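You operate a simulated robot arm through the tools that you are given. There is no shell and no other tool.

You are at the controls of a simulated two-armed robot. One attempt, no reset.

TASK
Swap the purple knob for the steel screw; tighten it with the green screwdriver.
Fine: the knob goes in the fourth sleeve, the screwdriver in its cup. Set down upright: green screwdriver.
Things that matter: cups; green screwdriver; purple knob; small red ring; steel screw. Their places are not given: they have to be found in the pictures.

It is judged by the outcome, as a careful person would: the job done as asked, and still so three seconds after it is handed in. It fails if anything else is knocked over, pushed out of place, dropped, spilled or broken.

THE ROBOT
Two 6-joint arms with two-finger parallel grippers on one trunk that stands fixed in place. Base frame: the origin is at the foot of the trunk, x ahead of it, y to its left, z up; the work surface is at about z = 0.78. Readings come in m, degrees, newtons and seconds.
The left shoulder is at [0.28, 0.185, 1.08], the right one opposite. With the tool pointing down near the work surface each hand reaches from about 0.54 to 0.92 m from the base axis, measured 20 degrees to its own side. Payload 1.57 kg a hand.
Tool frame (each hand has its own): the origin (TCP) lies between the finger pads and is the grasp point; the fingertips stand 0.03 m ahead of it; z points along the fingers, y is the line along which they close. Largest opening 0.08 m; finger width 0.017, thickness 0.012; the body of the gripper, 0.04 by 0.082 m, starts 0.08 m behind the TCP.
Orientation is that of the tool frame in the base frame, as a unit quaternion [x, y, z, w]. With the fingers straight down and closing along the base's y, the tool's x points along the base's -x, its y along +y and its z along -z.

THE INTERFACE
- The arms move only by the tool apply_moves. It takes "left_series", "right_series" or both (then of equal length, played together; a hand with none holds still); each is a list of rows, each an object of numbers (a shift or turn left out is 0, a gripper value left out holds the last): "ax", "ay", "az": the turn, a rotation vector about the tool's x, y, z in degrees; "tx", "ty", "tz": the shift along the tool's x, y, z in m; "grip": the finger opening in m, from 0 to 0.08. In form: [{"ax": .., "ay": .., "az": .., "tx": .., "ty": .., "tz": .., "grip": ..}, ...]. A call has 1 to 20 rows; each row shifts and turns the commanded pose from where the row before left it, along the tool's axes as they then stand. A row lasts 0.2 s, in which the tool goes at most 0.05 m and 8.6 degrees; a call with a longer step from one row to the next is refused whole, and so is a gripper value outside its range. A pose out of reach is approached as far as the arm can. The call stops where the force on the tool passes 40 N (or 10 N more than at its start, if that is more) or the arm is blocked; 0.2 s more then pass. The fingers move at their own pace (about 0.153 m/s each) and stop on an object; they squeeze with about 25 N. The grip force told is the motor's: it shows also when the fingers shut on nothing. Time passes only in rows, and 0.2 s behind the last, so rows that do not move let the fingers close. The reply holds the time, the measured pose of the TCP, the force on the tool along the base axes, the opening and the grip force, in the units named above and with some noise, with the torque about the TCP (base axes, N m) and any sound that the robot's microphone picked up, and new pictures: "views" is both (left out), scene, wrist or none (wrist: the cameras of the hands that moved).
- Cameras (640 x 400 px; columns grow to the right, rows downward): "scene" is now at [0.2374, -0.0118, 1.5209]; the picture's right is [-0.15, -0.99, 0.00], its down [-0.73, 0.11, -0.68] and it looks along [0.67, -0.10, -0.73] (base axes); focal length 310 px, centre (320, 200). "left" rides on the left gripper at [0.072, 0.007, -0.122] in its tool frame; the picture's right is [-0.09, 1.00, 0.00], its down [-0.84, -0.08, -0.54] and it looks along [-0.54, -0.05, 0.84] (tool axes); focal length 238 px, centre (320, 200). "right" rides on the right gripper at [0.072, -0.007, -0.122] in its tool frame; the picture's right is [0.09, 1.00, 0.00], its down [-0.84, 0.08, -0.54] and it looks along [-0.54, 0.05, 0.84] (tool axes); focal length 238 px, centre (320, 200).
- move_column(by): slides the trunk up (or, below 0, down) by that many m; the arms and the scene camera ride with it, the base frame stays. It gives what a move gives, with no picture.
- pan_tilt(pan, tilt): turns the head with the scene camera to pan (to the left, within 86 degrees either way) and tilt (down, from -29 to 69), counted from straight ahead of the robot. It gives what a move gives, and a new picture of the scene camera.
- point_at(camera, pixels): for up to 12 pixels [column, row] of the newest picture of that camera ("zoom" is the newest enlarged one), the place [x, y, z] in the base frame of the surface seen there, good to about 0.002 m. It takes no simulated time.
- enlarge(camera, box): a new picture of the part [left, top, right, bottom] of that camera's present view, enlarged. It takes no simulated time.
- hand_in(): hands the job in; it is judged then, once.

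Open the grippers and draw the arms clear of the work before you hand the job in, unless the task says otherwise.

The tools are called by a JSON object that holds its "op" and its "data". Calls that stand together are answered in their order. apply_moves: Moves the arms, as the interface text tells. Its arguments: {"type":"object","properties":{"left_series":{"type":"array","items":{"type":"object","properties":{"ax":{"type":"number"},"ay":{"type":"number"},"az":{"type":"number"},"tx":{"type":"number"},"ty":{"type":"number"},"tz":{"type":"number"},"grip":{"type":"number"}}}},"right_series":{"type":"array","items":{"type":"object","properties":{"ax":{"type":"number"},"ay":{"type":"number"},"az":{"type":"number"},"tx":{"type":"number"},"ty":{"type":"number"},"tz":{"type":"number"},"grip":{"type":"number"}}}},"views":{"type":"string","enum":["both","scene","wrist","none"]}},"required":[]} The other tools are called the same way: move_column (by) moves the trunk up or down; pan_tilt (pan, tilt) turns the head that bears the scene camera; point_at (camera, pixels) gives the place of the surface under pixels of a picture; enlarge (camera, box) takes an enlarged picture of a part of a camera's view; hand_in () hands the job in.

At the start:

```text
time_s: 0.0
left_eef_pos: [0.5937, 0.1363, 1.196]
left_tcp_rot: [0.0, 1.0, 0.0, 0.0]
left_ft_force: [0.2, 0.1, -0.4]
left_moment: [0.01, 0.02, 0.02]
left_finger_gap: 0.0799
left_grasp_force: 0.1
right_eef_pos: [0.4944, -0.355, 1.2007]
right_tcp_rot: [0.0, 1.0, 0.0, 0.0]
right_ft_force: [0.0, 0.2, 0.3]
right_moment: [-0.01, 0.01, 0.01]
right_finger_gap: 0.08
right_grasp_force: 0.1
trunk travel left (down, up): [-0.775, 0.215]
head pan, tilt (commanded): [-8.7, 47.2]
```

scene: 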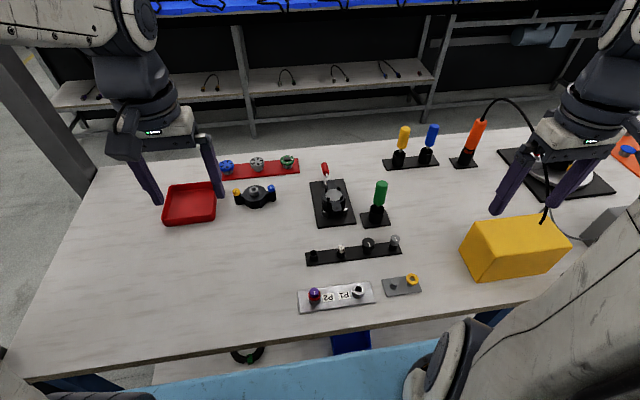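
right: 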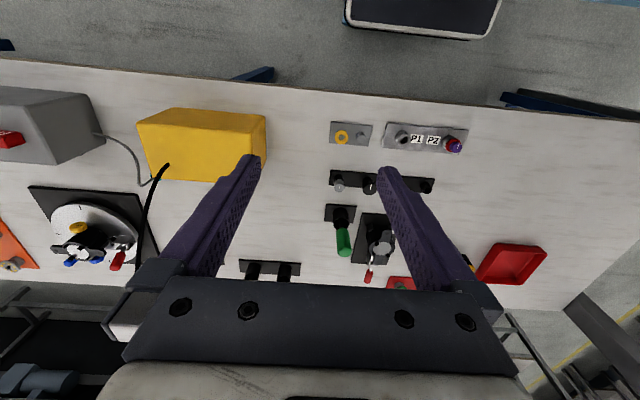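
left: 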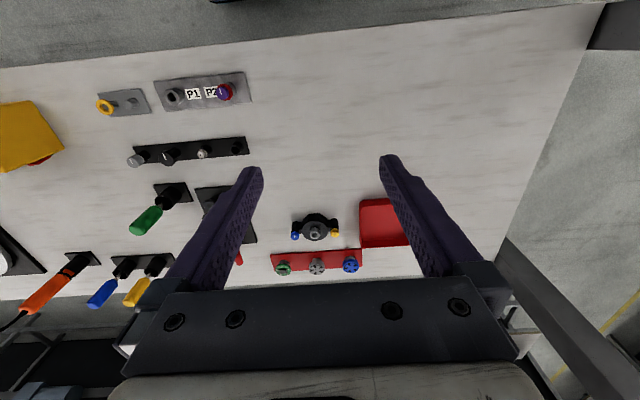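

I'll look closely at the plate with P1/P2 (around 335,295), the black sleeve row (around 353,252) and the green screwdriver (378,200).

{"op": "enlarge", "data": {"camera": "scene", "box": [280, 225, 440, 325]}}

{"op": "enlarge", "data": {"camera": "scene", "box": [300, 110, 500, 235]}}

{"op": "enlarge", "data": {"camera": "left", "box": [80, 60, 270, 180]}}

{"op": "enlarge", "data": {"camera": "right", "box": [310, 100, 490, 290]}}

```text
4.00 times, centred on (360, 275) of scene
```

zoom: 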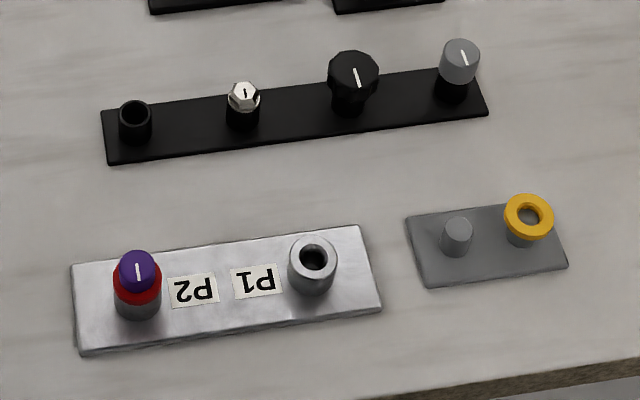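

```text
3.20 times, centred on (400, 172) of scene
```

zoom: 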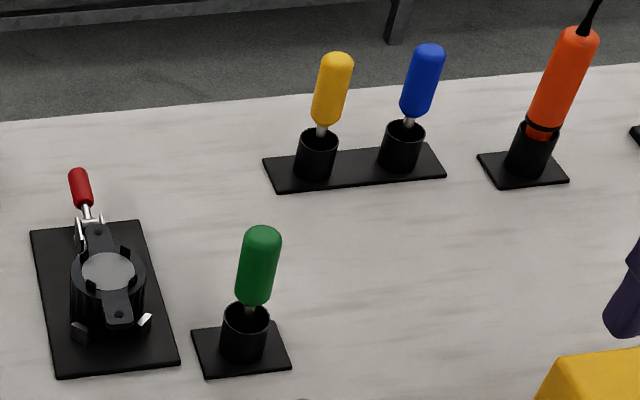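

```text
3.33 times, centred on (175, 120) of left
```

zoom: 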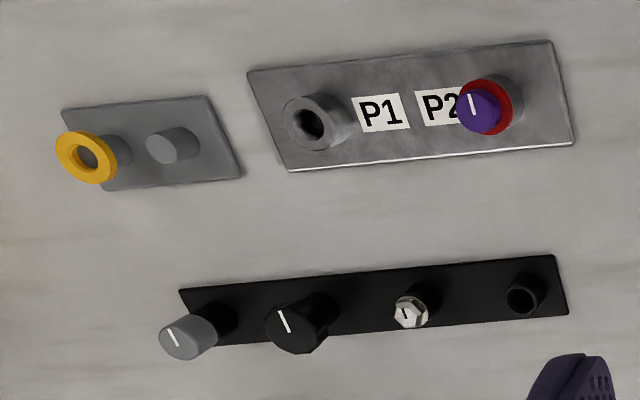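

```text
2.11 times, centred on (400, 195) of right
```

zoom: 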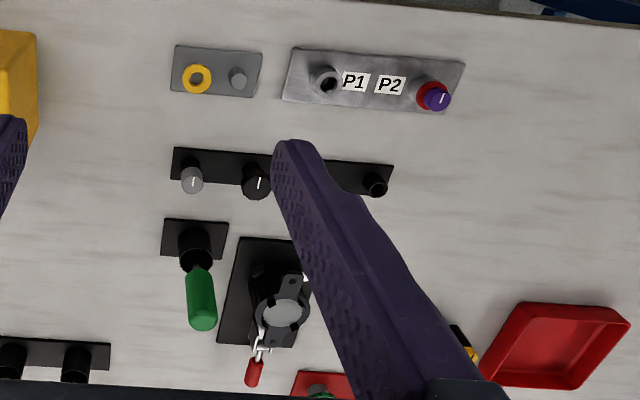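

The purple knob sits over a red ring in P2; the steel screw is in a black sleeve, and one sleeve is empty. I'll get coordinates from the enlarged scene view.

{"op": "enlarge", "data": {"camera": "scene", "box": [290, 270, 354, 310]}}

```text
10.00 times, centred on (322, 290) of scene
```

zoom: 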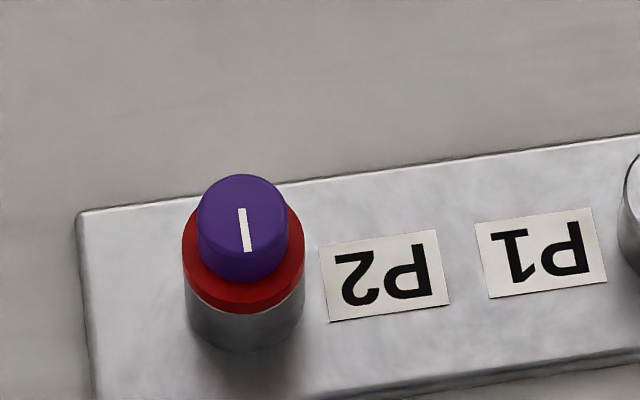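

The knob shows clearly with the red ring under its flange; I'll measure points on its cap, ring, boss and the plate.

{"op": "point_at", "data": {"camera": "zoom", "pixels": [[243, 180], [243, 220], [205, 215], [283, 215], [243, 270], [195, 270], [240, 292], [297, 240], [240, 325], [240, 345], [120, 300], [380, 340]]}}

{"op": "enlarge", "data": {"camera": "scene", "box": [300, 230, 412, 300]}}

```text
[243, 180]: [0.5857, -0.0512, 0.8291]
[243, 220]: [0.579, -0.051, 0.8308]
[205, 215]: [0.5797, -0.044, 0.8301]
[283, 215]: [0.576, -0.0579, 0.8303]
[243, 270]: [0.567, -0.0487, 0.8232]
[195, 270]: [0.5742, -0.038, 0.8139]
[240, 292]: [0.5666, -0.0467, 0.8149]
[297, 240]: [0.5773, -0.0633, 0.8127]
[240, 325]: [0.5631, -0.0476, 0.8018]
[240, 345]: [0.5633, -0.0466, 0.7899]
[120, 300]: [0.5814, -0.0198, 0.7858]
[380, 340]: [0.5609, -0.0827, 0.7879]
```

```text
5.71 times, centred on (356, 265) of scene
```

zoom: 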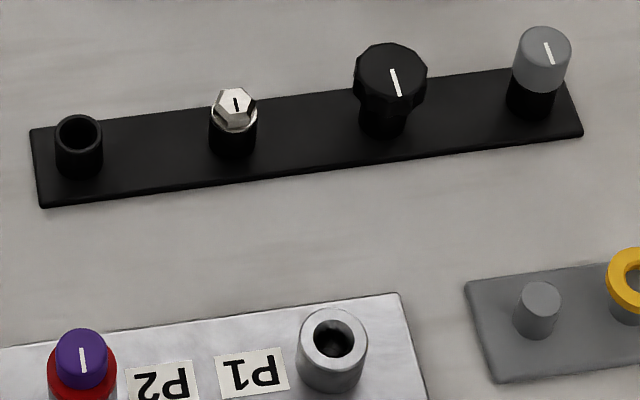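

Now I'll measure the sleeves, the steel screw and the P1 boss.

{"op": "point_at", "data": {"camera": "zoom", "pixels": [[78, 120], [60, 137], [99, 137], [78, 150], [78, 135], [235, 92], [235, 110], [218, 108], [252, 106], [234, 126], [233, 150], [140, 160]]}}

{"op": "point_at", "data": {"camera": "zoom", "pixels": [[334, 313], [334, 366], [301, 340], [365, 340], [334, 340], [392, 85], [390, 55], [542, 45], [530, 110], [383, 125], [624, 260], [538, 292]]}}

{"op": "enlarge", "data": {"camera": "scene", "box": [348, 170, 412, 230]}}

```text
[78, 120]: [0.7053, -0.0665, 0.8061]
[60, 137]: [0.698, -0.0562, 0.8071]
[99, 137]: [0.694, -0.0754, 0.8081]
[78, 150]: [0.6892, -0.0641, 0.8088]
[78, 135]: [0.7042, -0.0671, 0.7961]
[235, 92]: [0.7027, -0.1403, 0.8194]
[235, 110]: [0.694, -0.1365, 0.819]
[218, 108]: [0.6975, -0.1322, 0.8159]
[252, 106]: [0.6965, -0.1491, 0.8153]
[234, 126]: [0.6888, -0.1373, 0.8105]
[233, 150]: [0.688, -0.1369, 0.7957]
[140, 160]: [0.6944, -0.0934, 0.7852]
```

```text
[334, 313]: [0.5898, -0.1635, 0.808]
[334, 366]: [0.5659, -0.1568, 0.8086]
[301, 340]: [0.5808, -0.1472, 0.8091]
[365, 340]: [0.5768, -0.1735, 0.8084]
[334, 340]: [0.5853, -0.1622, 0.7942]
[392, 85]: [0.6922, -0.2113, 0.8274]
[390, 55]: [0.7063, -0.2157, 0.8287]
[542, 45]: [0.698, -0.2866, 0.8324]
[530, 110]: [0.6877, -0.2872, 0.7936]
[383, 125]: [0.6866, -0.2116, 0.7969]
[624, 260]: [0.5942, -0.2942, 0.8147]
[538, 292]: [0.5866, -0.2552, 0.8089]
```

```text
6.67 times, centred on (380, 200) of scene
```

zoom: 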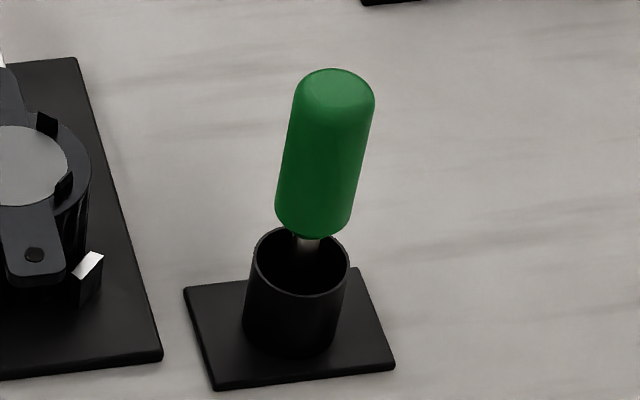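

Now measuring the green screwdriver handle and its cup.

{"op": "point_at", "data": {"camera": "zoom", "pixels": [[335, 75], [335, 95], [298, 110], [368, 118], [315, 180], [282, 190], [350, 200], [313, 232], [308, 246], [252, 262], [348, 266], [302, 293]]}}

{"op": "point_at", "data": {"camera": "zoom", "pixels": [[300, 300], [290, 345], [220, 300], [370, 340], [300, 228], [285, 260], [335, 110], [325, 150], [600, 200], [35, 255], [90, 265], [15, 180]]}}

```text
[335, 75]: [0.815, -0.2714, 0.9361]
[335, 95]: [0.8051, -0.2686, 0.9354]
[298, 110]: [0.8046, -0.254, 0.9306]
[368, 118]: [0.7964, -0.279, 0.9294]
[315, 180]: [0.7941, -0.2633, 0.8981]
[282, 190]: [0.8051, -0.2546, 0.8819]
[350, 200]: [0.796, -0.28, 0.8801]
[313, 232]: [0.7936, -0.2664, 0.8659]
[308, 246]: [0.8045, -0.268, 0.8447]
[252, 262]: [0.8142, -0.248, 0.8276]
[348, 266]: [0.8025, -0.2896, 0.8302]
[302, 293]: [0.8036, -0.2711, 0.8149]
```

```text
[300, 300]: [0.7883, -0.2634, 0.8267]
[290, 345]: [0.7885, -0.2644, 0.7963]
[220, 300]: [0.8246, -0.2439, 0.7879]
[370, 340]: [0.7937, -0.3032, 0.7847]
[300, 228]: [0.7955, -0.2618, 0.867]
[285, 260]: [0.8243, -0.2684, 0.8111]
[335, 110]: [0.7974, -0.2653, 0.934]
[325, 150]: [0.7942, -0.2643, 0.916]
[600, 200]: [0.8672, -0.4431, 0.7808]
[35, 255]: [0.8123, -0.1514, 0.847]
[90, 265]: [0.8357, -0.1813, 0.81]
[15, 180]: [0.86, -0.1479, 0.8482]
```

P2 knob cap is near (0.576, -0.050, top 0.830), empty sleeve near (0.697, -0.066), screw near (0.695, -0.139), driver near (0.806, -0.267). I'll move the right hand above the knob for a closer look, and shift the left hand aside.

{"op": "apply_moves", "data": {"right_series": [{"tx": -0.0082, "ty": 0.0305, "tz": 0.023}, {"tx": -0.0082, "ty": 0.0305, "tz": 0.023}, {"tx": -0.0082, "ty": 0.0305, "tz": 0.023}, {"tx": -0.0082, "ty": 0.0305, "tz": 0.023}, {"tx": -0.0082, "ty": 0.0305, "tz": 0.023}, {"tx": -0.0082, "ty": 0.0305, "tz": 0.023}, {"tx": -0.0082, "ty": 0.0305, "tz": 0.023}, {"tx": -0.0082, "ty": 0.0305, "tz": 0.023}, {"tx": -0.0082, "ty": 0.0305, "tz": 0.023}, {"tx": -0.0082, "ty": 0.0305, "tz": 0.023}, {}], "left_series": [{"ty": 0.02}, {"ty": 0.02}, {"ty": 0.02}, {"ty": 0.02}, {"ty": 0.02}, {"ty": 0.02}, {}, {}, {}, {}, {}]}}

```text
time_s: 2.4
left_eef_pos: [0.5933, 0.2585, 1.1963]
left_tcp_rot: [-0.001, 1.0, 0.001, 0.0]
left_ft_force: [0.8, 0.2, -0.4]
left_moment: [-0.01, 0.02, -0.01]
left_finger_gap: 0.0801
left_grasp_force: 0.1
right_eef_pos: [0.5792, -0.0479, 0.9687]
right_tcp_rot: [0.0, 1.0, 0.0, 0.001]
right_ft_force: [0.2, 0.6, -0.8]
right_moment: [-0.02, 0.01, -0.03]
right_finger_gap: 0.0799
right_grasp_force: 0.0
trunk travel left (down, up): [-0.775, 0.215]
head pan, tilt (commanded): [-8.7, 47.2]
```

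scene: 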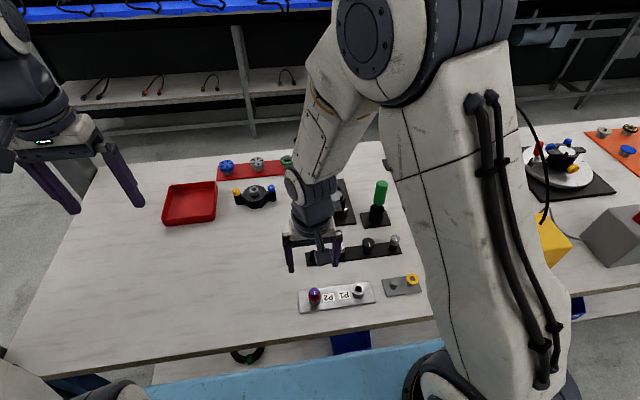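
right: 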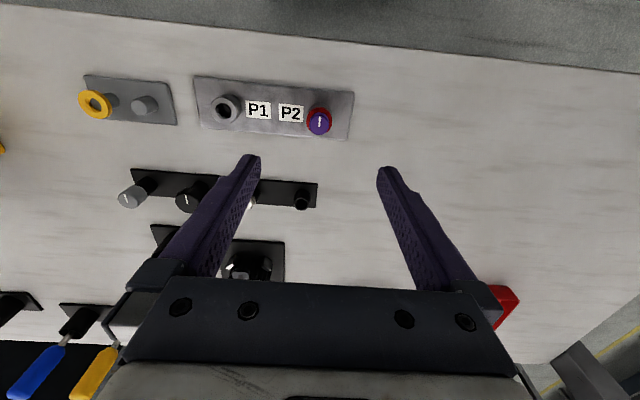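
left: 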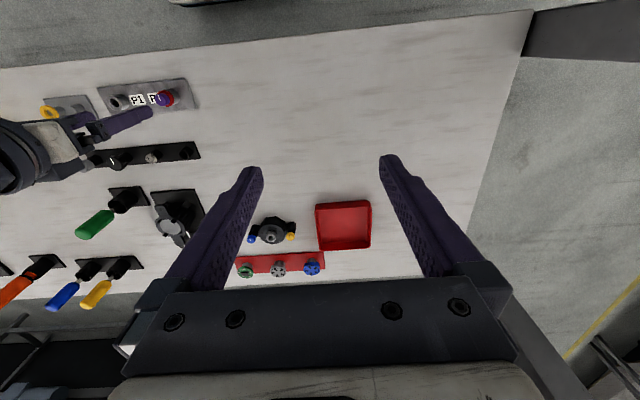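

The right hand is above P2; the wrist picture shows the knob at (319,120). I'll enlarge to refine positions.

{"op": "enlarge", "data": {"camera": "right", "box": [280, 90, 360, 140]}}

{"op": "enlarge", "data": {"camera": "scene", "box": [298, 280, 330, 300]}}

```text
8.00 times, centred on (320, 115) of right
```

zoom: 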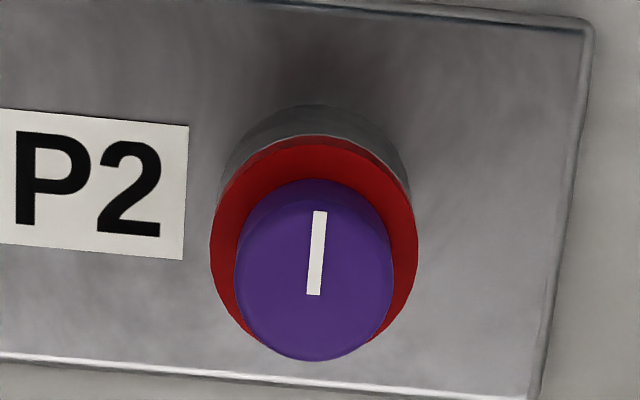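

```text
16.00 times, centred on (314, 290) of scene
```

zoom: 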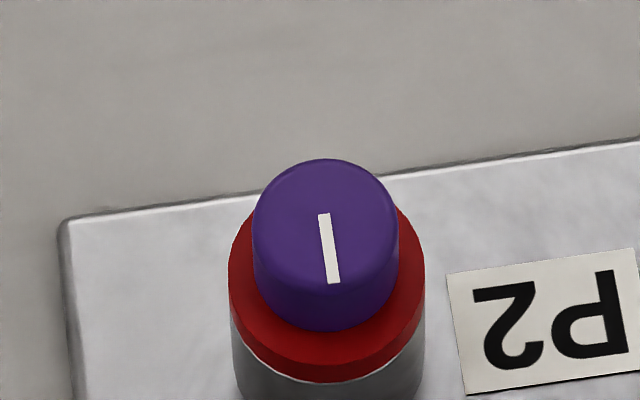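

Computed cap centre ≈ (0.577, -0.049), cap diameter ≈ 0.021, ring top ≈ 0.815. I'll descend halfway and check the pose reading again.

{"op": "apply_moves", "data": {"right_series": [{"tz": 0.02}, {"tz": 0.02}, {"tz": 0.02}, {}, {}], "views": "wrist"}}

{"op": "apply_moves", "data": {"right_series": [{}], "views": "none"}}

{"op": "apply_moves", "data": {"right_series": [{}], "views": "none"}}

```text
time_s: 3.6
left_eef_pos: [0.5936, 0.2571, 1.1966]
left_tcp_rot: [0.0, 1.0, 0.0, 0.0]
left_ft_force: [-0.3, 0.1, -0.4]
left_moment: [0.01, 0.01, -0.04]
left_finger_gap: 0.08
left_grasp_force: 0.1
right_eef_pos: [0.576, -0.0503, 0.9107]
right_tcp_rot: [0.0, 1.0, 0.001, 0.0]
right_ft_force: [-0.6, -0.2, 0.4]
right_moment: [0.03, 0.02, 0.0]
right_finger_gap: 0.0801
right_grasp_force: 0.1
trunk travel left (down, up): [-0.775, 0.215]
head pan, tilt (commanded): [-8.7, 47.2]
```

right: 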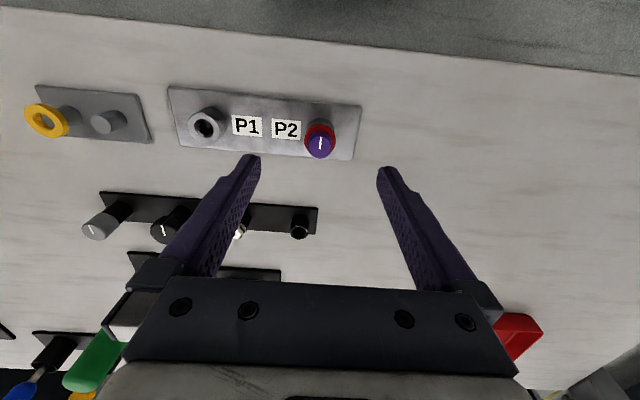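

```text
time_s: 4.0
left_eef_pos: [0.5935, 0.2578, 1.1958]
left_tcp_rot: [0.0, 1.0, 0.0, 0.0]
left_ft_force: [-0.9, -0.5, -0.2]
left_moment: [0.0, 0.03, -0.03]
left_finger_gap: 0.0803
left_grasp_force: 0.0
right_eef_pos: [0.576, -0.0507, 0.9115]
right_tcp_rot: [-0.001, 1.0, -0.001, 0.0]
right_ft_force: [0.3, 0.4, -0.3]
right_moment: [-0.02, 0.04, 0.01]
right_finger_gap: 0.0801
right_grasp_force: 0.0
trunk travel left (down, up): [-0.775, 0.215]
head pan, tilt (commanded): [-8.7, 47.2]
```

```text
time_s: 4.4
left_eef_pos: [0.594, 0.2569, 1.196]
left_tcp_rot: [-0.001, 1.0, -0.001, 0.0]
left_ft_force: [0.1, -0.2, -0.1]
left_moment: [0.02, -0.01, 0.01]
left_finger_gap: 0.0803
left_grasp_force: 0.0
right_eef_pos: [0.5766, -0.0505, 0.9099]
right_tcp_rot: [0.0, 1.0, 0.0, -0.001]
right_ft_force: [0.1, 0.1, 0.2]
right_moment: [-0.01, 0.02, 0.02]
right_finger_gap: 0.0799
right_grasp_force: 0.0
trunk travel left (down, up): [-0.775, 0.215]
head pan, tilt (commanded): [-8.7, 47.2]
```

The pose readings have ~0.7 mm noise; the commanded pose is (0.5764, -0.050, 0.9107). I'll re-enlarge to refine the knob's centre from this settled view.

{"op": "enlarge", "data": {"camera": "right", "box": [280, 110, 360, 160]}}

{"op": "enlarge", "data": {"camera": "right", "box": [260, 200, 340, 250]}}

```text
8.00 times, centred on (320, 135) of right
```

zoom: 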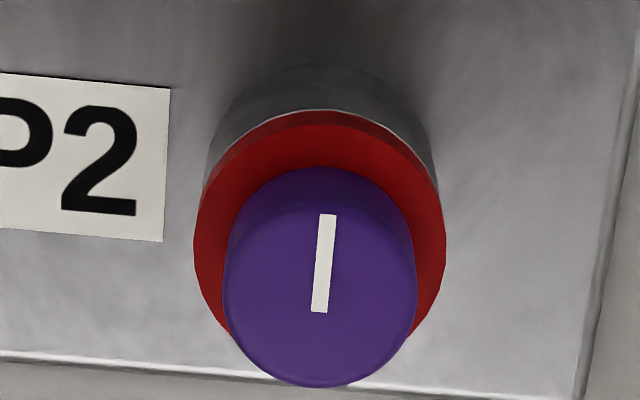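

```text
8.00 times, centred on (300, 225) of right
```

zoom: 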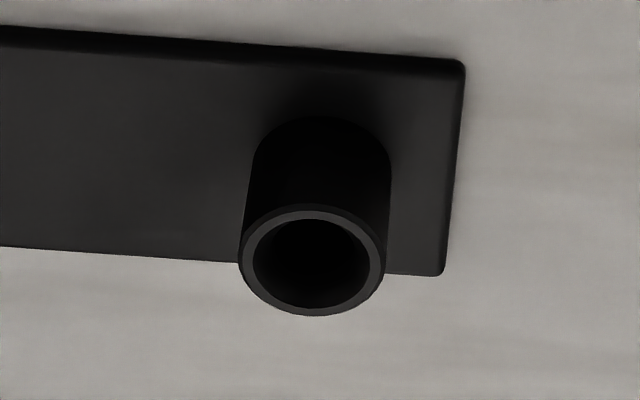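

Cap centre refines to about (0.578, -0.0507). I'll descend to tips just at cap-top level with fingers open and check alignment.

{"op": "apply_moves", "data": {"right_series": [{"tx": -0.0014, "ty": -0.0006, "tz": 0.017, "grip": 0.06}, {"tz": 0.017, "grip": 0.04}, {"tz": 0.0165}, {}], "views": "both"}}

{"op": "enlarge", "data": {"camera": "right", "box": [240, 110, 400, 210]}}

{"op": "enlarge", "data": {"camera": "scene", "box": [280, 240, 376, 310]}}

```text
time_s: 5.4
left_eef_pos: [0.5933, 0.2557, 1.1967]
left_tcp_rot: [-0.001, 1.0, 0.0, 0.0]
left_ft_force: [-0.3, -0.1, 0.6]
left_moment: [-0.03, -0.03, -0.02]
left_finger_gap: 0.08
left_grasp_force: 0.1
right_eef_pos: [0.5769, -0.0509, 0.8604]
right_tcp_rot: [0.0, 1.0, 0.0, 0.0]
right_ft_force: [-0.6, 0.0, -0.6]
right_moment: [-0.01, -0.03, -0.01]
right_finger_gap: 0.04
right_grasp_force: 0.1
trunk travel left (down, up): [-0.775, 0.215]
head pan, tilt (commanded): [-8.7, 47.2]
```

scene: 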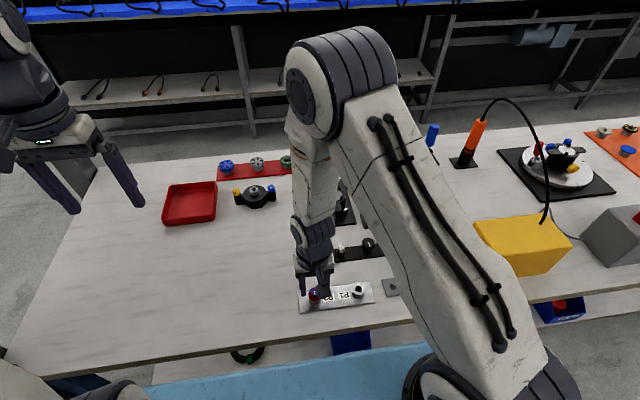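
right: 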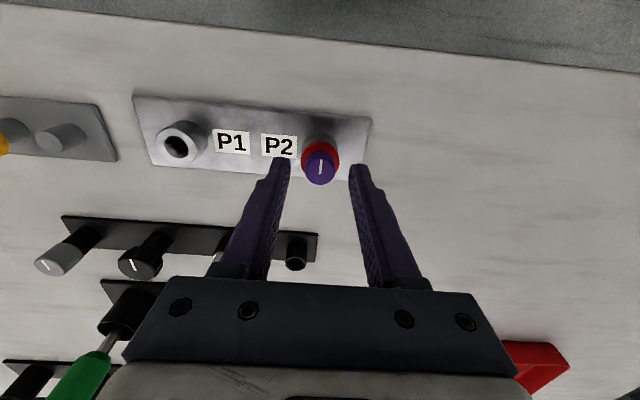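

```text
4.00 times, centred on (320, 160) of right
```

zoom: 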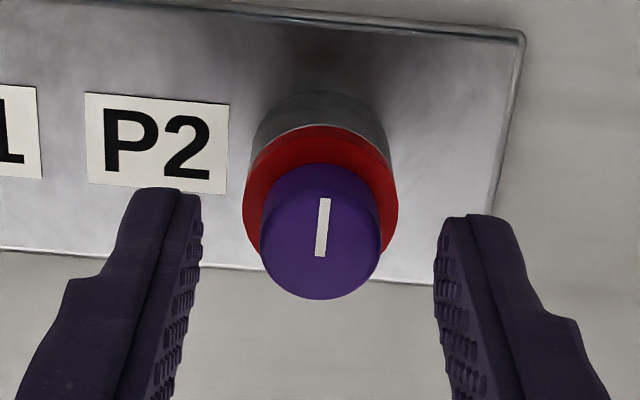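

```text
5.71 times, centred on (328, 275) of scene
```

zoom: 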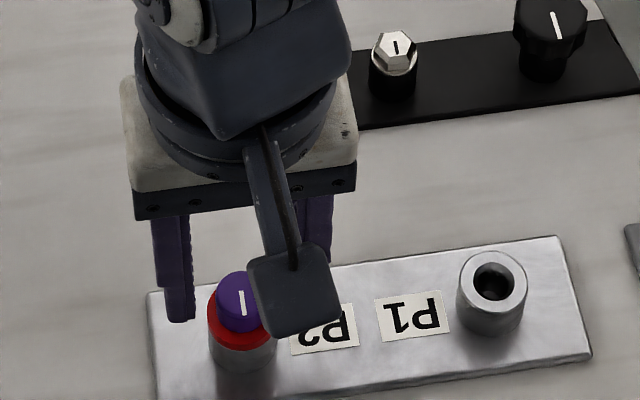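

Fingers straddle the cap evenly (inner edges 200/437 vs cap centre 320 in zoom). I'll lower 12 mm so tips are just above the ring, and close on the cap.

{"op": "apply_moves", "data": {"right_series": [{"tx": -0.0005, "tz": 0.006}, {"tz": 0.006}, {}, {"grip": 0.015}, {}, {}], "views": "wrist"}}

{"op": "enlarge", "data": {"camera": "right", "box": [240, 110, 400, 210]}}

```text
time_s: 6.8
left_eef_pos: [0.5931, 0.2569, 1.1957]
left_tcp_rot: [0.001, 1.0, 0.0, 0.001]
left_ft_force: [-0.2, 0.2, -0.6]
left_moment: [-0.02, -0.03, 0.01]
left_finger_gap: 0.08
left_grasp_force: 0.0
right_eef_pos: [0.5783, -0.0496, 0.8489]
right_tcp_rot: [0.0, 1.0, 0.0, -0.001]
right_ft_force: [-0.5, 5.0, -0.6]
right_moment: [0.11, 0.02, 0.01]
right_finger_gap: 0.0202
right_grasp_force: 25.2
trunk travel left (down, up): [-0.775, 0.215]
head pan, tilt (commanded): [-8.7, 47.2]
```

right: 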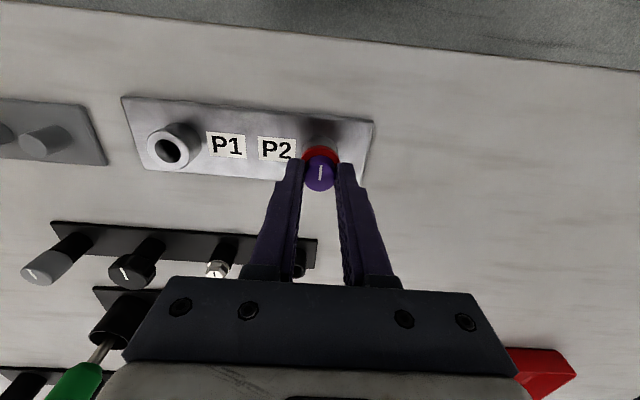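

```text
4.00 times, centred on (320, 160) of right
```

zoom: 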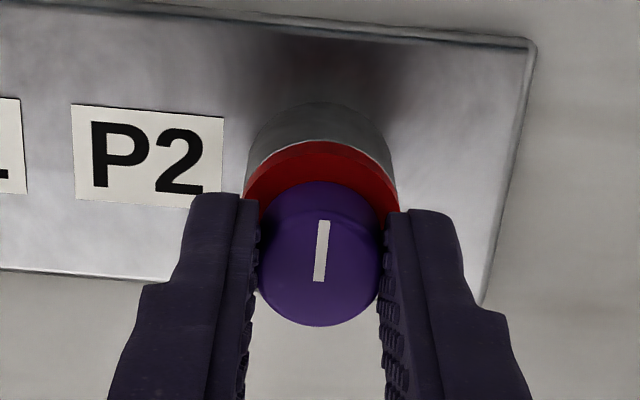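

Gripped the knob at 20.2 mm with a 5 N side force, meaning it's held firmly and ~1 mm to +y. I'll relieve that and try a gentle 2 mm lift to see whether it slides or is threaded.

{"op": "apply_moves", "data": {"right_series": [{"ty": 0.001}, {}, {"tz": -0.001}, {"tz": -0.001}, {}], "views": "wrist"}}

{"op": "enlarge", "data": {"camera": "right", "box": [240, 110, 400, 210]}}

```text
time_s: 8.0
left_eef_pos: [0.594, 0.2577, 1.1958]
left_tcp_rot: [-0.001, 1.0, -0.001, 0.0]
left_ft_force: [-0.5, 0.3, 0.3]
left_moment: [-0.03, -0.04, -0.02]
left_finger_gap: 0.0802
left_grasp_force: 0.2
right_eef_pos: [0.5775, -0.0512, 0.8508]
right_tcp_rot: [0.001, 1.0, -0.001, 0.0]
right_ft_force: [1.4, 4.9, -18.9]
right_moment: [0.15, -0.01, 0.02]
right_finger_gap: 0.0202
right_grasp_force: 25.2
trunk travel left (down, up): [-0.775, 0.215]
head pan, tilt (commanded): [-8.7, 47.2]
```

right: 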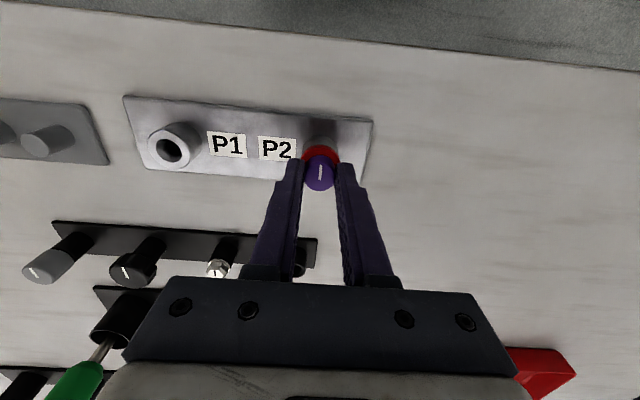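

```text
4.00 times, centred on (320, 160) of right
```

zoom: 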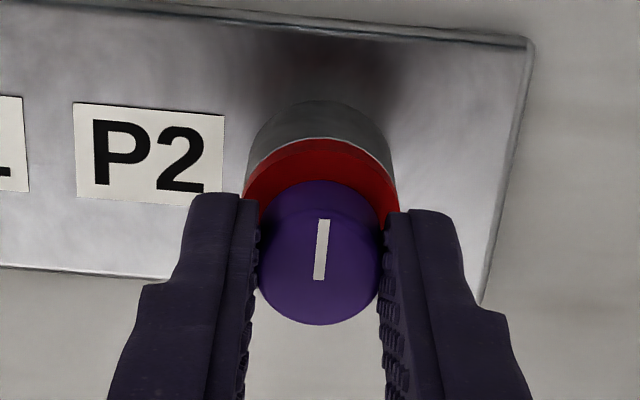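

A 2 mm pull gives −19 N: the knob is threaded. I'll undo the pull and turn counter-clockwise (tool az negative) in small steps, watching torque.

{"op": "apply_moves", "data": {"right_series": [{"tz": 0.001}, {"tz": 0.0005}, {"az": -8}, {"az": -8}, {"az": -8}, {"az": -8}, {"az": -8}, {}], "views": "wrist"}}

{"op": "enlarge", "data": {"camera": "right", "box": [240, 110, 400, 210]}}

```text
time_s: 9.8
left_eef_pos: [0.5921, 0.2568, 1.1972]
left_tcp_rot: [0.0, 1.0, 0.0, 0.001]
left_ft_force: [-0.2, -0.4, 1.0]
left_moment: [-0.02, -0.01, 0.0]
left_finger_gap: 0.08
left_grasp_force: 0.1
right_eef_pos: [0.5793, -0.0516, 0.8502]
right_tcp_rot: [-0.342, 0.94, 0.0, -0.001]
right_ft_force: [4.8, -12.3, 6.2]
right_moment: [-0.41, -0.17, -0.01]
right_finger_gap: 0.0201
right_grasp_force: 25.2
trunk travel left (down, up): [-0.775, 0.215]
head pan, tilt (commanded): [-8.7, 47.2]
```

right: 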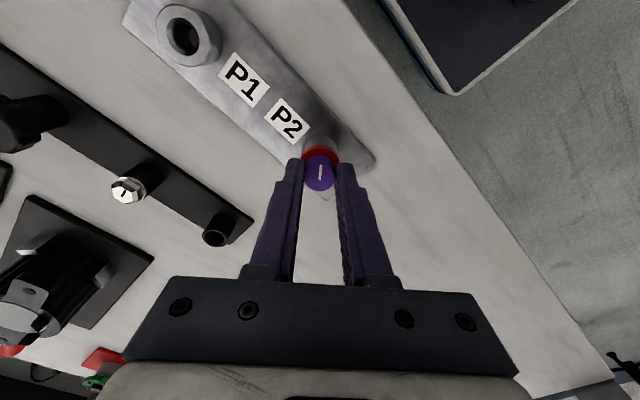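

```text
4.00 times, centred on (320, 160) of right
```

zoom: 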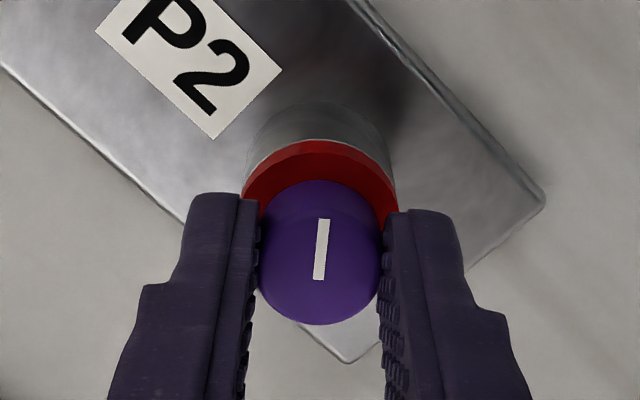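

The knob turned with the gripper 40° CCW with almost no torque. Lateral force is −12.5 N along tool y, so I'll shift −1 mm in tool y, ease z up, and continue turning.

{"op": "apply_moves", "data": {"right_series": [{"ty": -0.0005, "tz": -0.0003}, {"ty": -0.0005}, {}], "views": "none"}}

{"op": "apply_moves", "data": {"right_series": [{"az": -8}, {"az": -8}, {"az": -8}, {"az": -8}, {"az": -8}, {}], "views": "none"}}

```text
time_s: 10.6
left_eef_pos: [0.5923, 0.257, 1.1984]
left_tcp_rot: [0.0, 1.0, 0.001, 0.0]
left_ft_force: [-0.8, -0.8, -0.3]
left_moment: [-0.02, 0.01, 0.01]
left_finger_gap: 0.08
left_grasp_force: 0.0
right_eef_pos: [0.5799, -0.0507, 0.8489]
right_tcp_rot: [-0.342, 0.94, 0.001, 0.001]
right_ft_force: [3.2, -4.8, 4.9]
right_moment: [-0.19, -0.09, 0.0]
right_finger_gap: 0.0202
right_grasp_force: 24.9
trunk travel left (down, up): [-0.775, 0.215]
head pan, tilt (commanded): [-8.7, 47.2]
```

```text
time_s: 12.0
left_eef_pos: [0.5928, 0.256, 1.1974]
left_tcp_rot: [0.0, 1.0, 0.0, 0.0]
left_ft_force: [0.2, 0.2, 0.0]
left_moment: [0.03, -0.01, 0.07]
left_finger_gap: 0.08
left_grasp_force: 0.1
right_eef_pos: [0.5793, -0.0508, 0.8505]
right_tcp_rot: [-0.644, 0.765, 0.0, 0.0]
right_ft_force: [7.0, -12.5, 6.4]
right_moment: [-0.46, -0.19, -0.01]
right_finger_gap: 0.0202
right_grasp_force: 25.2
trunk travel left (down, up): [-0.775, 0.215]
head pan, tilt (commanded): [-8.7, 47.2]
```

Lateral force grows as I turn, so the tool isn't centred on the knob (true axis about 2 mm further in +x). I'll release the (still threaded) knob, turn back, and look again to recentre.

{"op": "apply_moves", "data": {"right_series": [{"grip": 0.045}, {"grip": 0.045}, {"tz": -0.015}, {"az": 8}, {"az": 8}, {"az": 8}, {"az": 8}, {"az": 8}, {"az": 8}, {"az": 8}, {"az": 8}, {"az": 8}, {"az": 8}, {}, {}], "views": "wrist"}}

{"op": "enlarge", "data": {"camera": "right", "box": [240, 110, 400, 210]}}

{"op": "enlarge", "data": {"camera": "scene", "box": [280, 260, 360, 310]}}

```text
time_s: 15.2
left_eef_pos: [0.5937, 0.2571, 1.196]
left_tcp_rot: [-0.001, 1.0, 0.0, -0.001]
left_ft_force: [-0.8, -0.9, -0.7]
left_moment: [0.01, 0.02, 0.02]
left_finger_gap: 0.0801
left_grasp_force: 0.0
right_eef_pos: [0.5789, -0.0505, 0.8647]
right_tcp_rot: [0.0, 1.0, 0.0, -0.001]
right_ft_force: [-0.3, -1.1, 0.4]
right_moment: [0.04, -0.01, 0.0]
right_finger_gap: 0.0447
right_grasp_force: 0.1
trunk travel left (down, up): [-0.775, 0.215]
head pan, tilt (commanded): [-8.7, 47.2]
```

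right: 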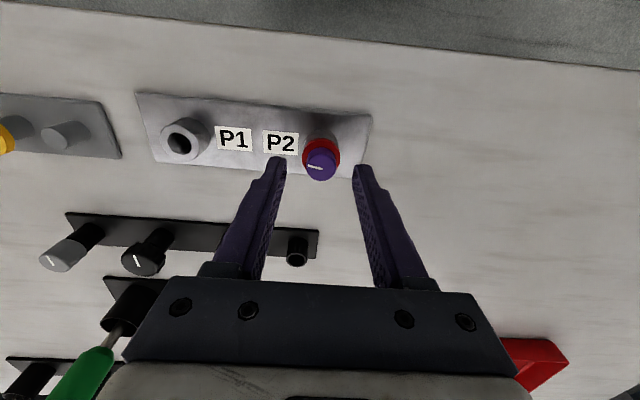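

```text
4.00 times, centred on (320, 160) of right
```

zoom: 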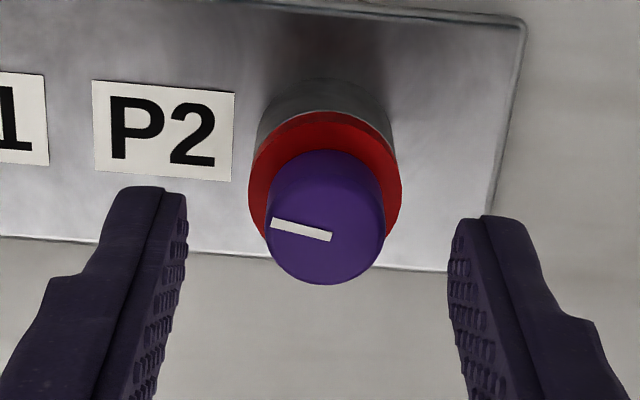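

```text
8.00 times, centred on (320, 285) of scene
```

zoom: 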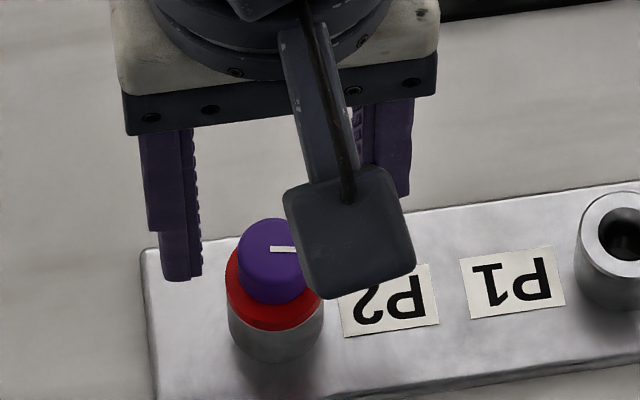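

The mark has turned ~80° and the knob is still threaded. I'll turn the tool 90° clockwise while open, so closing along x centres that axis, and gives turning range.

{"op": "apply_moves", "data": {"right_series": [{"az": 7.5}, {"az": 7.5}, {"az": 7.5}, {"az": 7.5}, {"az": 7.5}, {"az": 7.5}, {"az": 7.5}, {"az": 7.5}, {"az": 7.5}, {"az": 7.5}, {"az": 7.5}, {"az": 7.5}, {}, {}], "views": "both"}}

{"op": "enlarge", "data": {"camera": "right", "box": [240, 110, 400, 210]}}

```text
time_s: 18.2
left_eef_pos: [0.5929, 0.2566, 1.1984]
left_tcp_rot: [0.0, 1.0, 0.0, 0.0]
left_ft_force: [0.2, -0.3, 0.3]
left_moment: [-0.03, 0.0, -0.01]
left_finger_gap: 0.08
left_grasp_force: 0.1
right_eef_pos: [0.579, -0.0505, 0.8643]
right_tcp_rot: [0.708, 0.706, 0.001, 0.0]
right_ft_force: [-0.4, 0.6, -0.4]
right_moment: [-0.02, 0.0, 0.02]
right_finger_gap: 0.045
right_grasp_force: 0.0
trunk travel left (down, up): [-0.775, 0.215]
head pan, tilt (commanded): [-8.7, 47.2]
```

scene: 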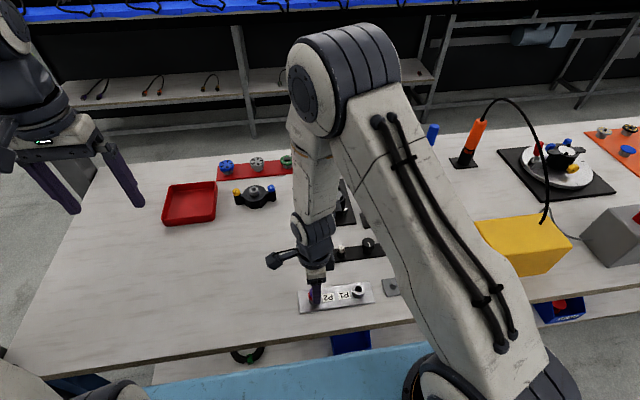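
right: 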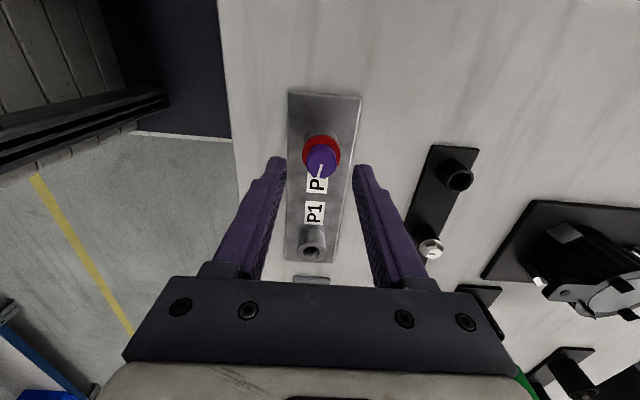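

```text
4.00 times, centred on (320, 160) of right
```

zoom: 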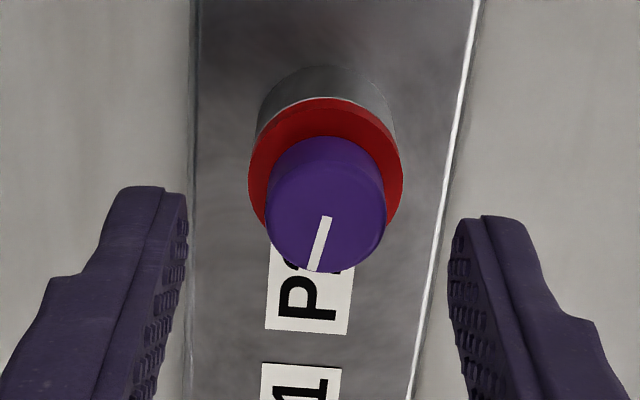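

View confirms the knob at zoom (325,217) between the fingers. I'll lower to the grip height and close along x, reading the lateral force.

{"op": "apply_moves", "data": {"right_series": [{"tz": 0.0075}, {"tz": 0.0075}, {}, {"grip": 0.015}, {}, {}, {}], "views": "wrist"}}

{"op": "apply_moves", "data": {"right_series": [{}], "views": "none"}}

{"op": "enlarge", "data": {"camera": "right", "box": [240, 110, 400, 210]}}

```text
time_s: 19.8
left_eef_pos: [0.5936, 0.2569, 1.1964]
left_tcp_rot: [0.0, 1.0, -0.001, 0.0]
left_ft_force: [-0.3, 0.5, -0.3]
left_moment: [-0.01, -0.03, -0.02]
left_finger_gap: 0.0798
left_grasp_force: 0.1
right_eef_pos: [0.5789, -0.0514, 0.8491]
right_tcp_rot: [0.707, 0.707, 0.001, 0.0]
right_ft_force: [6.1, 2.7, -0.1]
right_moment: [0.02, -0.16, 0.0]
right_finger_gap: 0.0197
right_grasp_force: 24.7
trunk travel left (down, up): [-0.775, 0.215]
head pan, tilt (commanded): [-8.7, 47.2]
```

right: 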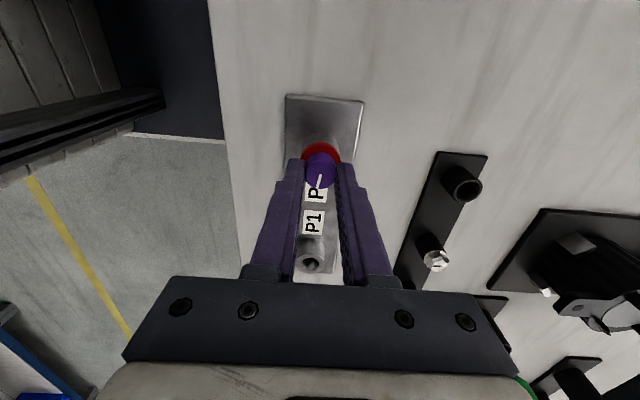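

```text
time_s: 20.2
left_eef_pos: [0.5931, 0.2572, 1.1967]
left_tcp_rot: [0.0, 1.0, 0.0, 0.0]
left_ft_force: [-0.2, 0.8, 0.1]
left_moment: [0.02, -0.01, -0.05]
left_finger_gap: 0.08
left_grasp_force: 0.2
right_eef_pos: [0.5792, -0.05, 0.8507]
right_tcp_rot: [0.707, 0.707, 0.001, 0.001]
right_ft_force: [7.3, 1.8, 0.7]
right_moment: [0.04, -0.24, -0.02]
right_finger_gap: 0.0197
right_grasp_force: 24.9
trunk travel left (down, up): [-0.775, 0.215]
head pan, tilt (commanded): [-8.7, 47.2]
```

```text
4.00 times, centred on (320, 160) of right
```

zoom: 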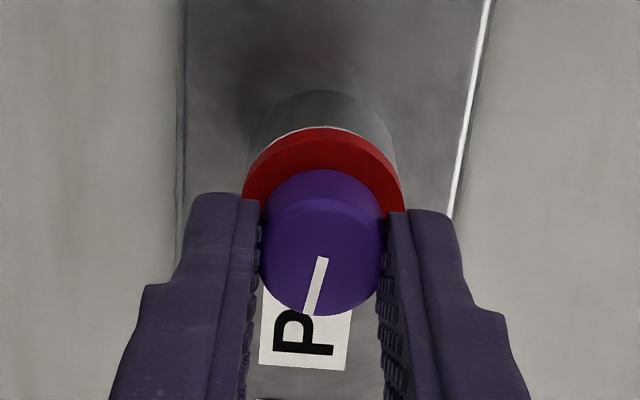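

Fx = +7 N at x = 0.579, so the axis is further +x. I'll shift +1.1 mm in tool y (base +x) and re-read.

{"op": "apply_moves", "data": {"right_series": [{"ty": 0.0011}, {}, {}], "views": "none"}}

{"op": "apply_moves", "data": {"right_series": [{}], "views": "none"}}

```text
time_s: 21.0
left_eef_pos: [0.5933, 0.2573, 1.1967]
left_tcp_rot: [-0.001, 1.0, -0.001, 0.0]
left_ft_force: [-0.1, 0.0, -0.6]
left_moment: [0.0, -0.02, 0.0]
left_finger_gap: 0.08
left_grasp_force: 0.0
right_eef_pos: [0.5798, -0.0502, 0.8497]
right_tcp_rot: [0.707, 0.707, 0.0, 0.001]
right_ft_force: [-0.3, 8.6, 0.4]
right_moment: [0.28, -0.07, 0.04]
right_finger_gap: 0.0201
right_grasp_force: 24.7
trunk travel left (down, up): [-0.775, 0.215]
head pan, tilt (commanded): [-8.7, 47.2]
```

```text
time_s: 21.4
left_eef_pos: [0.5931, 0.2565, 1.1967]
left_tcp_rot: [-0.001, 1.0, 0.001, 0.0]
left_ft_force: [0.1, -0.9, 0.0]
left_moment: [-0.01, 0.0, 0.0]
left_finger_gap: 0.0799
left_grasp_force: 0.1
right_eef_pos: [0.5795, -0.0511, 0.8501]
right_tcp_rot: [0.707, 0.707, 0.0, 0.001]
right_ft_force: [-0.5, 8.3, -0.1]
right_moment: [0.33, 0.01, 0.0]
right_finger_gap: 0.02
right_grasp_force: 25.7
trunk travel left (down, up): [-0.775, 0.215]
head pan, tilt (commanded): [-8.7, 47.2]
```

x is centred now; Fy is +8.4 N, so I'll shift +1 mm in base y (tool x) and then re-read.

{"op": "apply_moves", "data": {"right_series": [{"tx": 0.001}, {}, {}], "views": "none"}}

```text
time_s: 22.2
left_eef_pos: [0.5918, 0.2568, 1.196]
left_tcp_rot: [0.0, 1.0, 0.0, -0.001]
left_ft_force: [-0.5, 0.4, 0.6]
left_moment: [0.0, -0.04, 0.0]
left_finger_gap: 0.0799
left_grasp_force: 0.0
right_eef_pos: [0.5798, -0.0502, 0.8491]
right_tcp_rot: [0.707, 0.707, -0.001, -0.001]
right_ft_force: [-1.2, -2.5, 2.0]
right_moment: [-0.04, -0.01, -0.01]
right_finger_gap: 0.0199
right_grasp_force: 24.9
trunk travel left (down, up): [-0.775, 0.215]
head pan, tilt (commanded): [-8.7, 47.2]
```

Forces are near zero; axis ≈ (0.580, -0.050). Now I turn counter-clockwise 80° and check the forces.

{"op": "apply_moves", "data": {"right_series": [{"az": -8}, {"az": -8}, {"az": -8}, {"az": -8}, {"az": -8}, {"az": -8}, {"az": -8}, {"az": -8}, {"az": -8}, {"az": -8}, {}], "views": "wrist"}}

{"op": "enlarge", "data": {"camera": "right", "box": [240, 110, 400, 210]}}

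```text
time_s: 24.6
left_eef_pos: [0.5938, 0.2572, 1.1961]
left_tcp_rot: [0.0, 1.0, 0.0, 0.001]
left_ft_force: [0.5, 0.0, 0.3]
left_moment: [0.0, -0.02, 0.01]
left_finger_gap: 0.0799
left_grasp_force: 0.1
right_eef_pos: [0.5805, -0.0495, 0.8498]
right_tcp_rot: [0.086, 0.996, 0.0, 0.0]
right_ft_force: [2.2, -3.2, 4.4]
right_moment: [-0.11, -0.12, -0.03]
right_finger_gap: 0.02
right_grasp_force: 25.3
trunk travel left (down, up): [-0.775, 0.215]
head pan, tilt (commanded): [-8.7, 47.2]
```

right: 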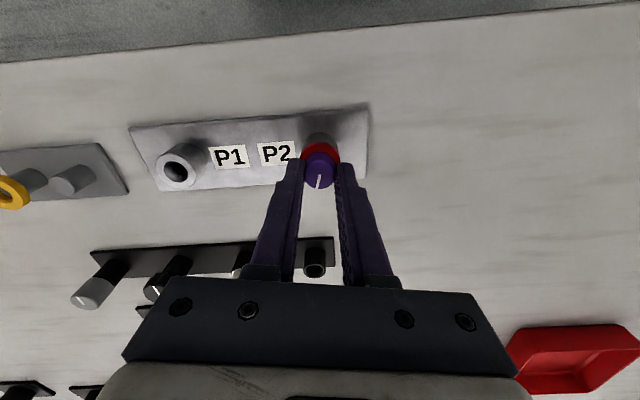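

```text
4.00 times, centred on (320, 160) of right
```

zoom: 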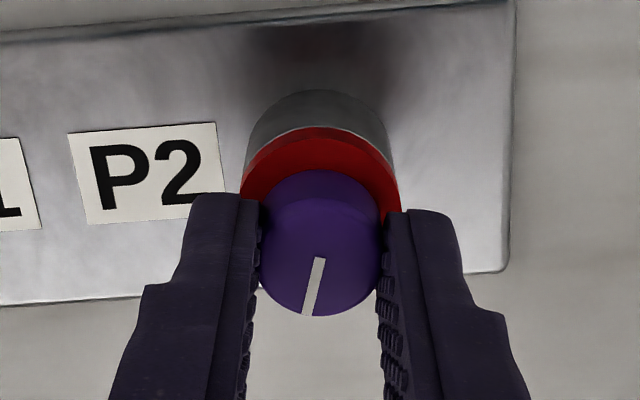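

Lateral forces stay small and Fz rose only ~2.4 N in 80°, so the pitch is around 1 mm/turn. I'll continue another 120° with a slight upward follow.

{"op": "apply_moves", "data": {"right_series": [{"az": -8, "tz": -0.0001}, {"az": -8, "tz": -0.0001}, {"az": -8, "tz": -0.0001}, {"az": -8, "tz": -0.0001}, {"az": -8, "tz": -0.0001}, {"az": -8}, {"az": -8}, {"az": -8}, {"az": -8}, {"az": -8}, {"az": -8}, {"az": -8}, {"az": -8}, {"az": -8}, {"az": -8}, {}], "views": "wrist"}}

{"op": "enlarge", "data": {"camera": "right", "box": [240, 110, 400, 210]}}

```text
time_s: 28.0
left_eef_pos: [0.5937, 0.2551, 1.1972]
left_tcp_rot: [0.0, 1.0, 0.0, -0.001]
left_ft_force: [-0.4, 0.8, 0.0]
left_moment: [-0.01, 0.01, 0.01]
left_finger_gap: 0.0801
left_grasp_force: 0.0
right_eef_pos: [0.5798, -0.0506, 0.8505]
right_tcp_rot: [0.82, -0.573, 0.0, 0.0]
right_ft_force: [5.6, -2.7, 4.7]
right_moment: [-0.07, -0.25, 0.0]
right_finger_gap: 0.0198
right_grasp_force: 24.1
trunk travel left (down, up): [-0.775, 0.215]
head pan, tilt (commanded): [-8.7, 47.2]
```

right: 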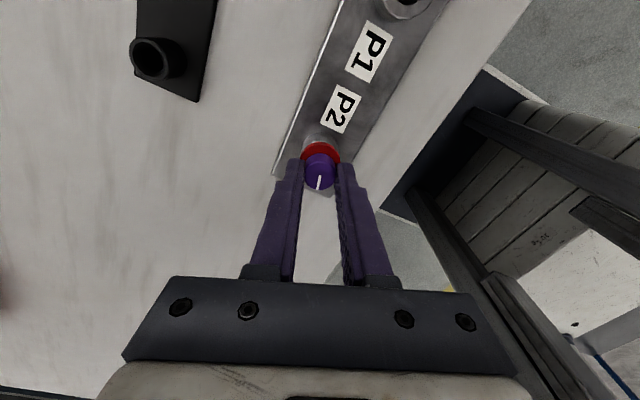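

```text
4.00 times, centred on (320, 160) of right
```

zoom: 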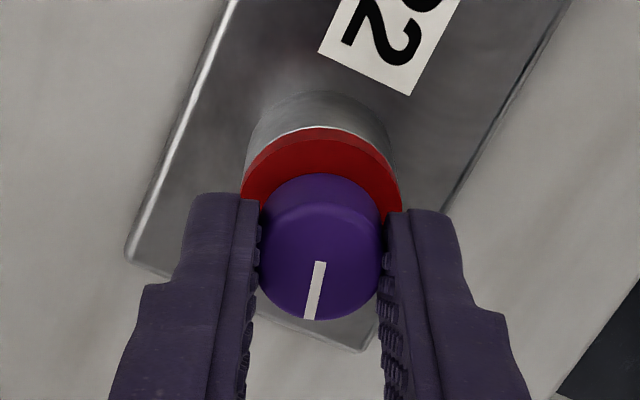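

Total unscrew is now ~280°. I'll test with a gentle 1.5 mm pull.

{"op": "apply_moves", "data": {"right_series": [{"tz": -0.0008}, {"tz": -0.0007}, {}], "views": "none"}}

```text
time_s: 28.8
left_eef_pos: [0.5937, 0.2565, 1.1956]
left_tcp_rot: [0.0, 1.0, 0.0, -0.001]
left_ft_force: [-0.1, 1.1, 0.0]
left_moment: [-0.01, 0.0, 0.06]
left_finger_gap: 0.0797
left_grasp_force: 0.1
right_eef_pos: [0.5798, -0.0505, 0.8521]
right_tcp_rot: [0.819, -0.574, 0.0, 0.001]
right_ft_force: [1.7, 3.2, -6.0]
right_moment: [0.09, -0.06, -0.02]
right_finger_gap: 0.0198
right_grasp_force: 24.7
trunk travel left (down, up): [-0.775, 0.215]
head pan, tilt (commanded): [-8.7, 47.2]
```

Still threaded (−6 N). I'll keep turning CCW another 64° at this slight pull and check.

{"op": "apply_moves", "data": {"right_series": [{"az": -8}, {"az": -8}, {"az": -8}, {"az": -8}, {"az": -8}, {"az": -8}, {"az": -8}, {"az": -8}, {}], "views": "wrist"}}

{"op": "enlarge", "data": {"camera": "right", "box": [240, 110, 400, 210]}}

```text
time_s: 30.8
left_eef_pos: [0.5936, 0.2574, 1.1969]
left_tcp_rot: [0.0, 1.0, 0.0, 0.0]
left_ft_force: [-0.3, -0.4, -0.2]
left_moment: [0.0, 0.02, 0.03]
left_finger_gap: 0.0801
left_grasp_force: 0.2
right_eef_pos: [0.58, -0.0509, 0.8533]
right_tcp_rot: [0.999, -0.051, 0.0, -0.001]
right_ft_force: [-5.6, 4.8, -1.1]
right_moment: [0.16, 0.23, 0.0]
right_finger_gap: 0.0202
right_grasp_force: 24.7
trunk travel left (down, up): [-0.775, 0.215]
head pan, tilt (commanded): [-8.7, 47.2]
```

right: 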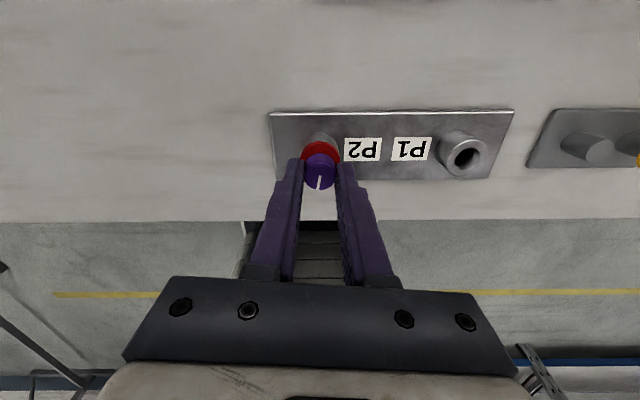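

```text
4.00 times, centred on (320, 160) of right
```

zoom: 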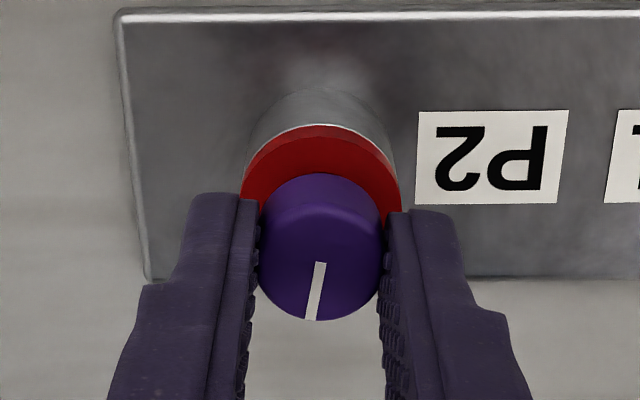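

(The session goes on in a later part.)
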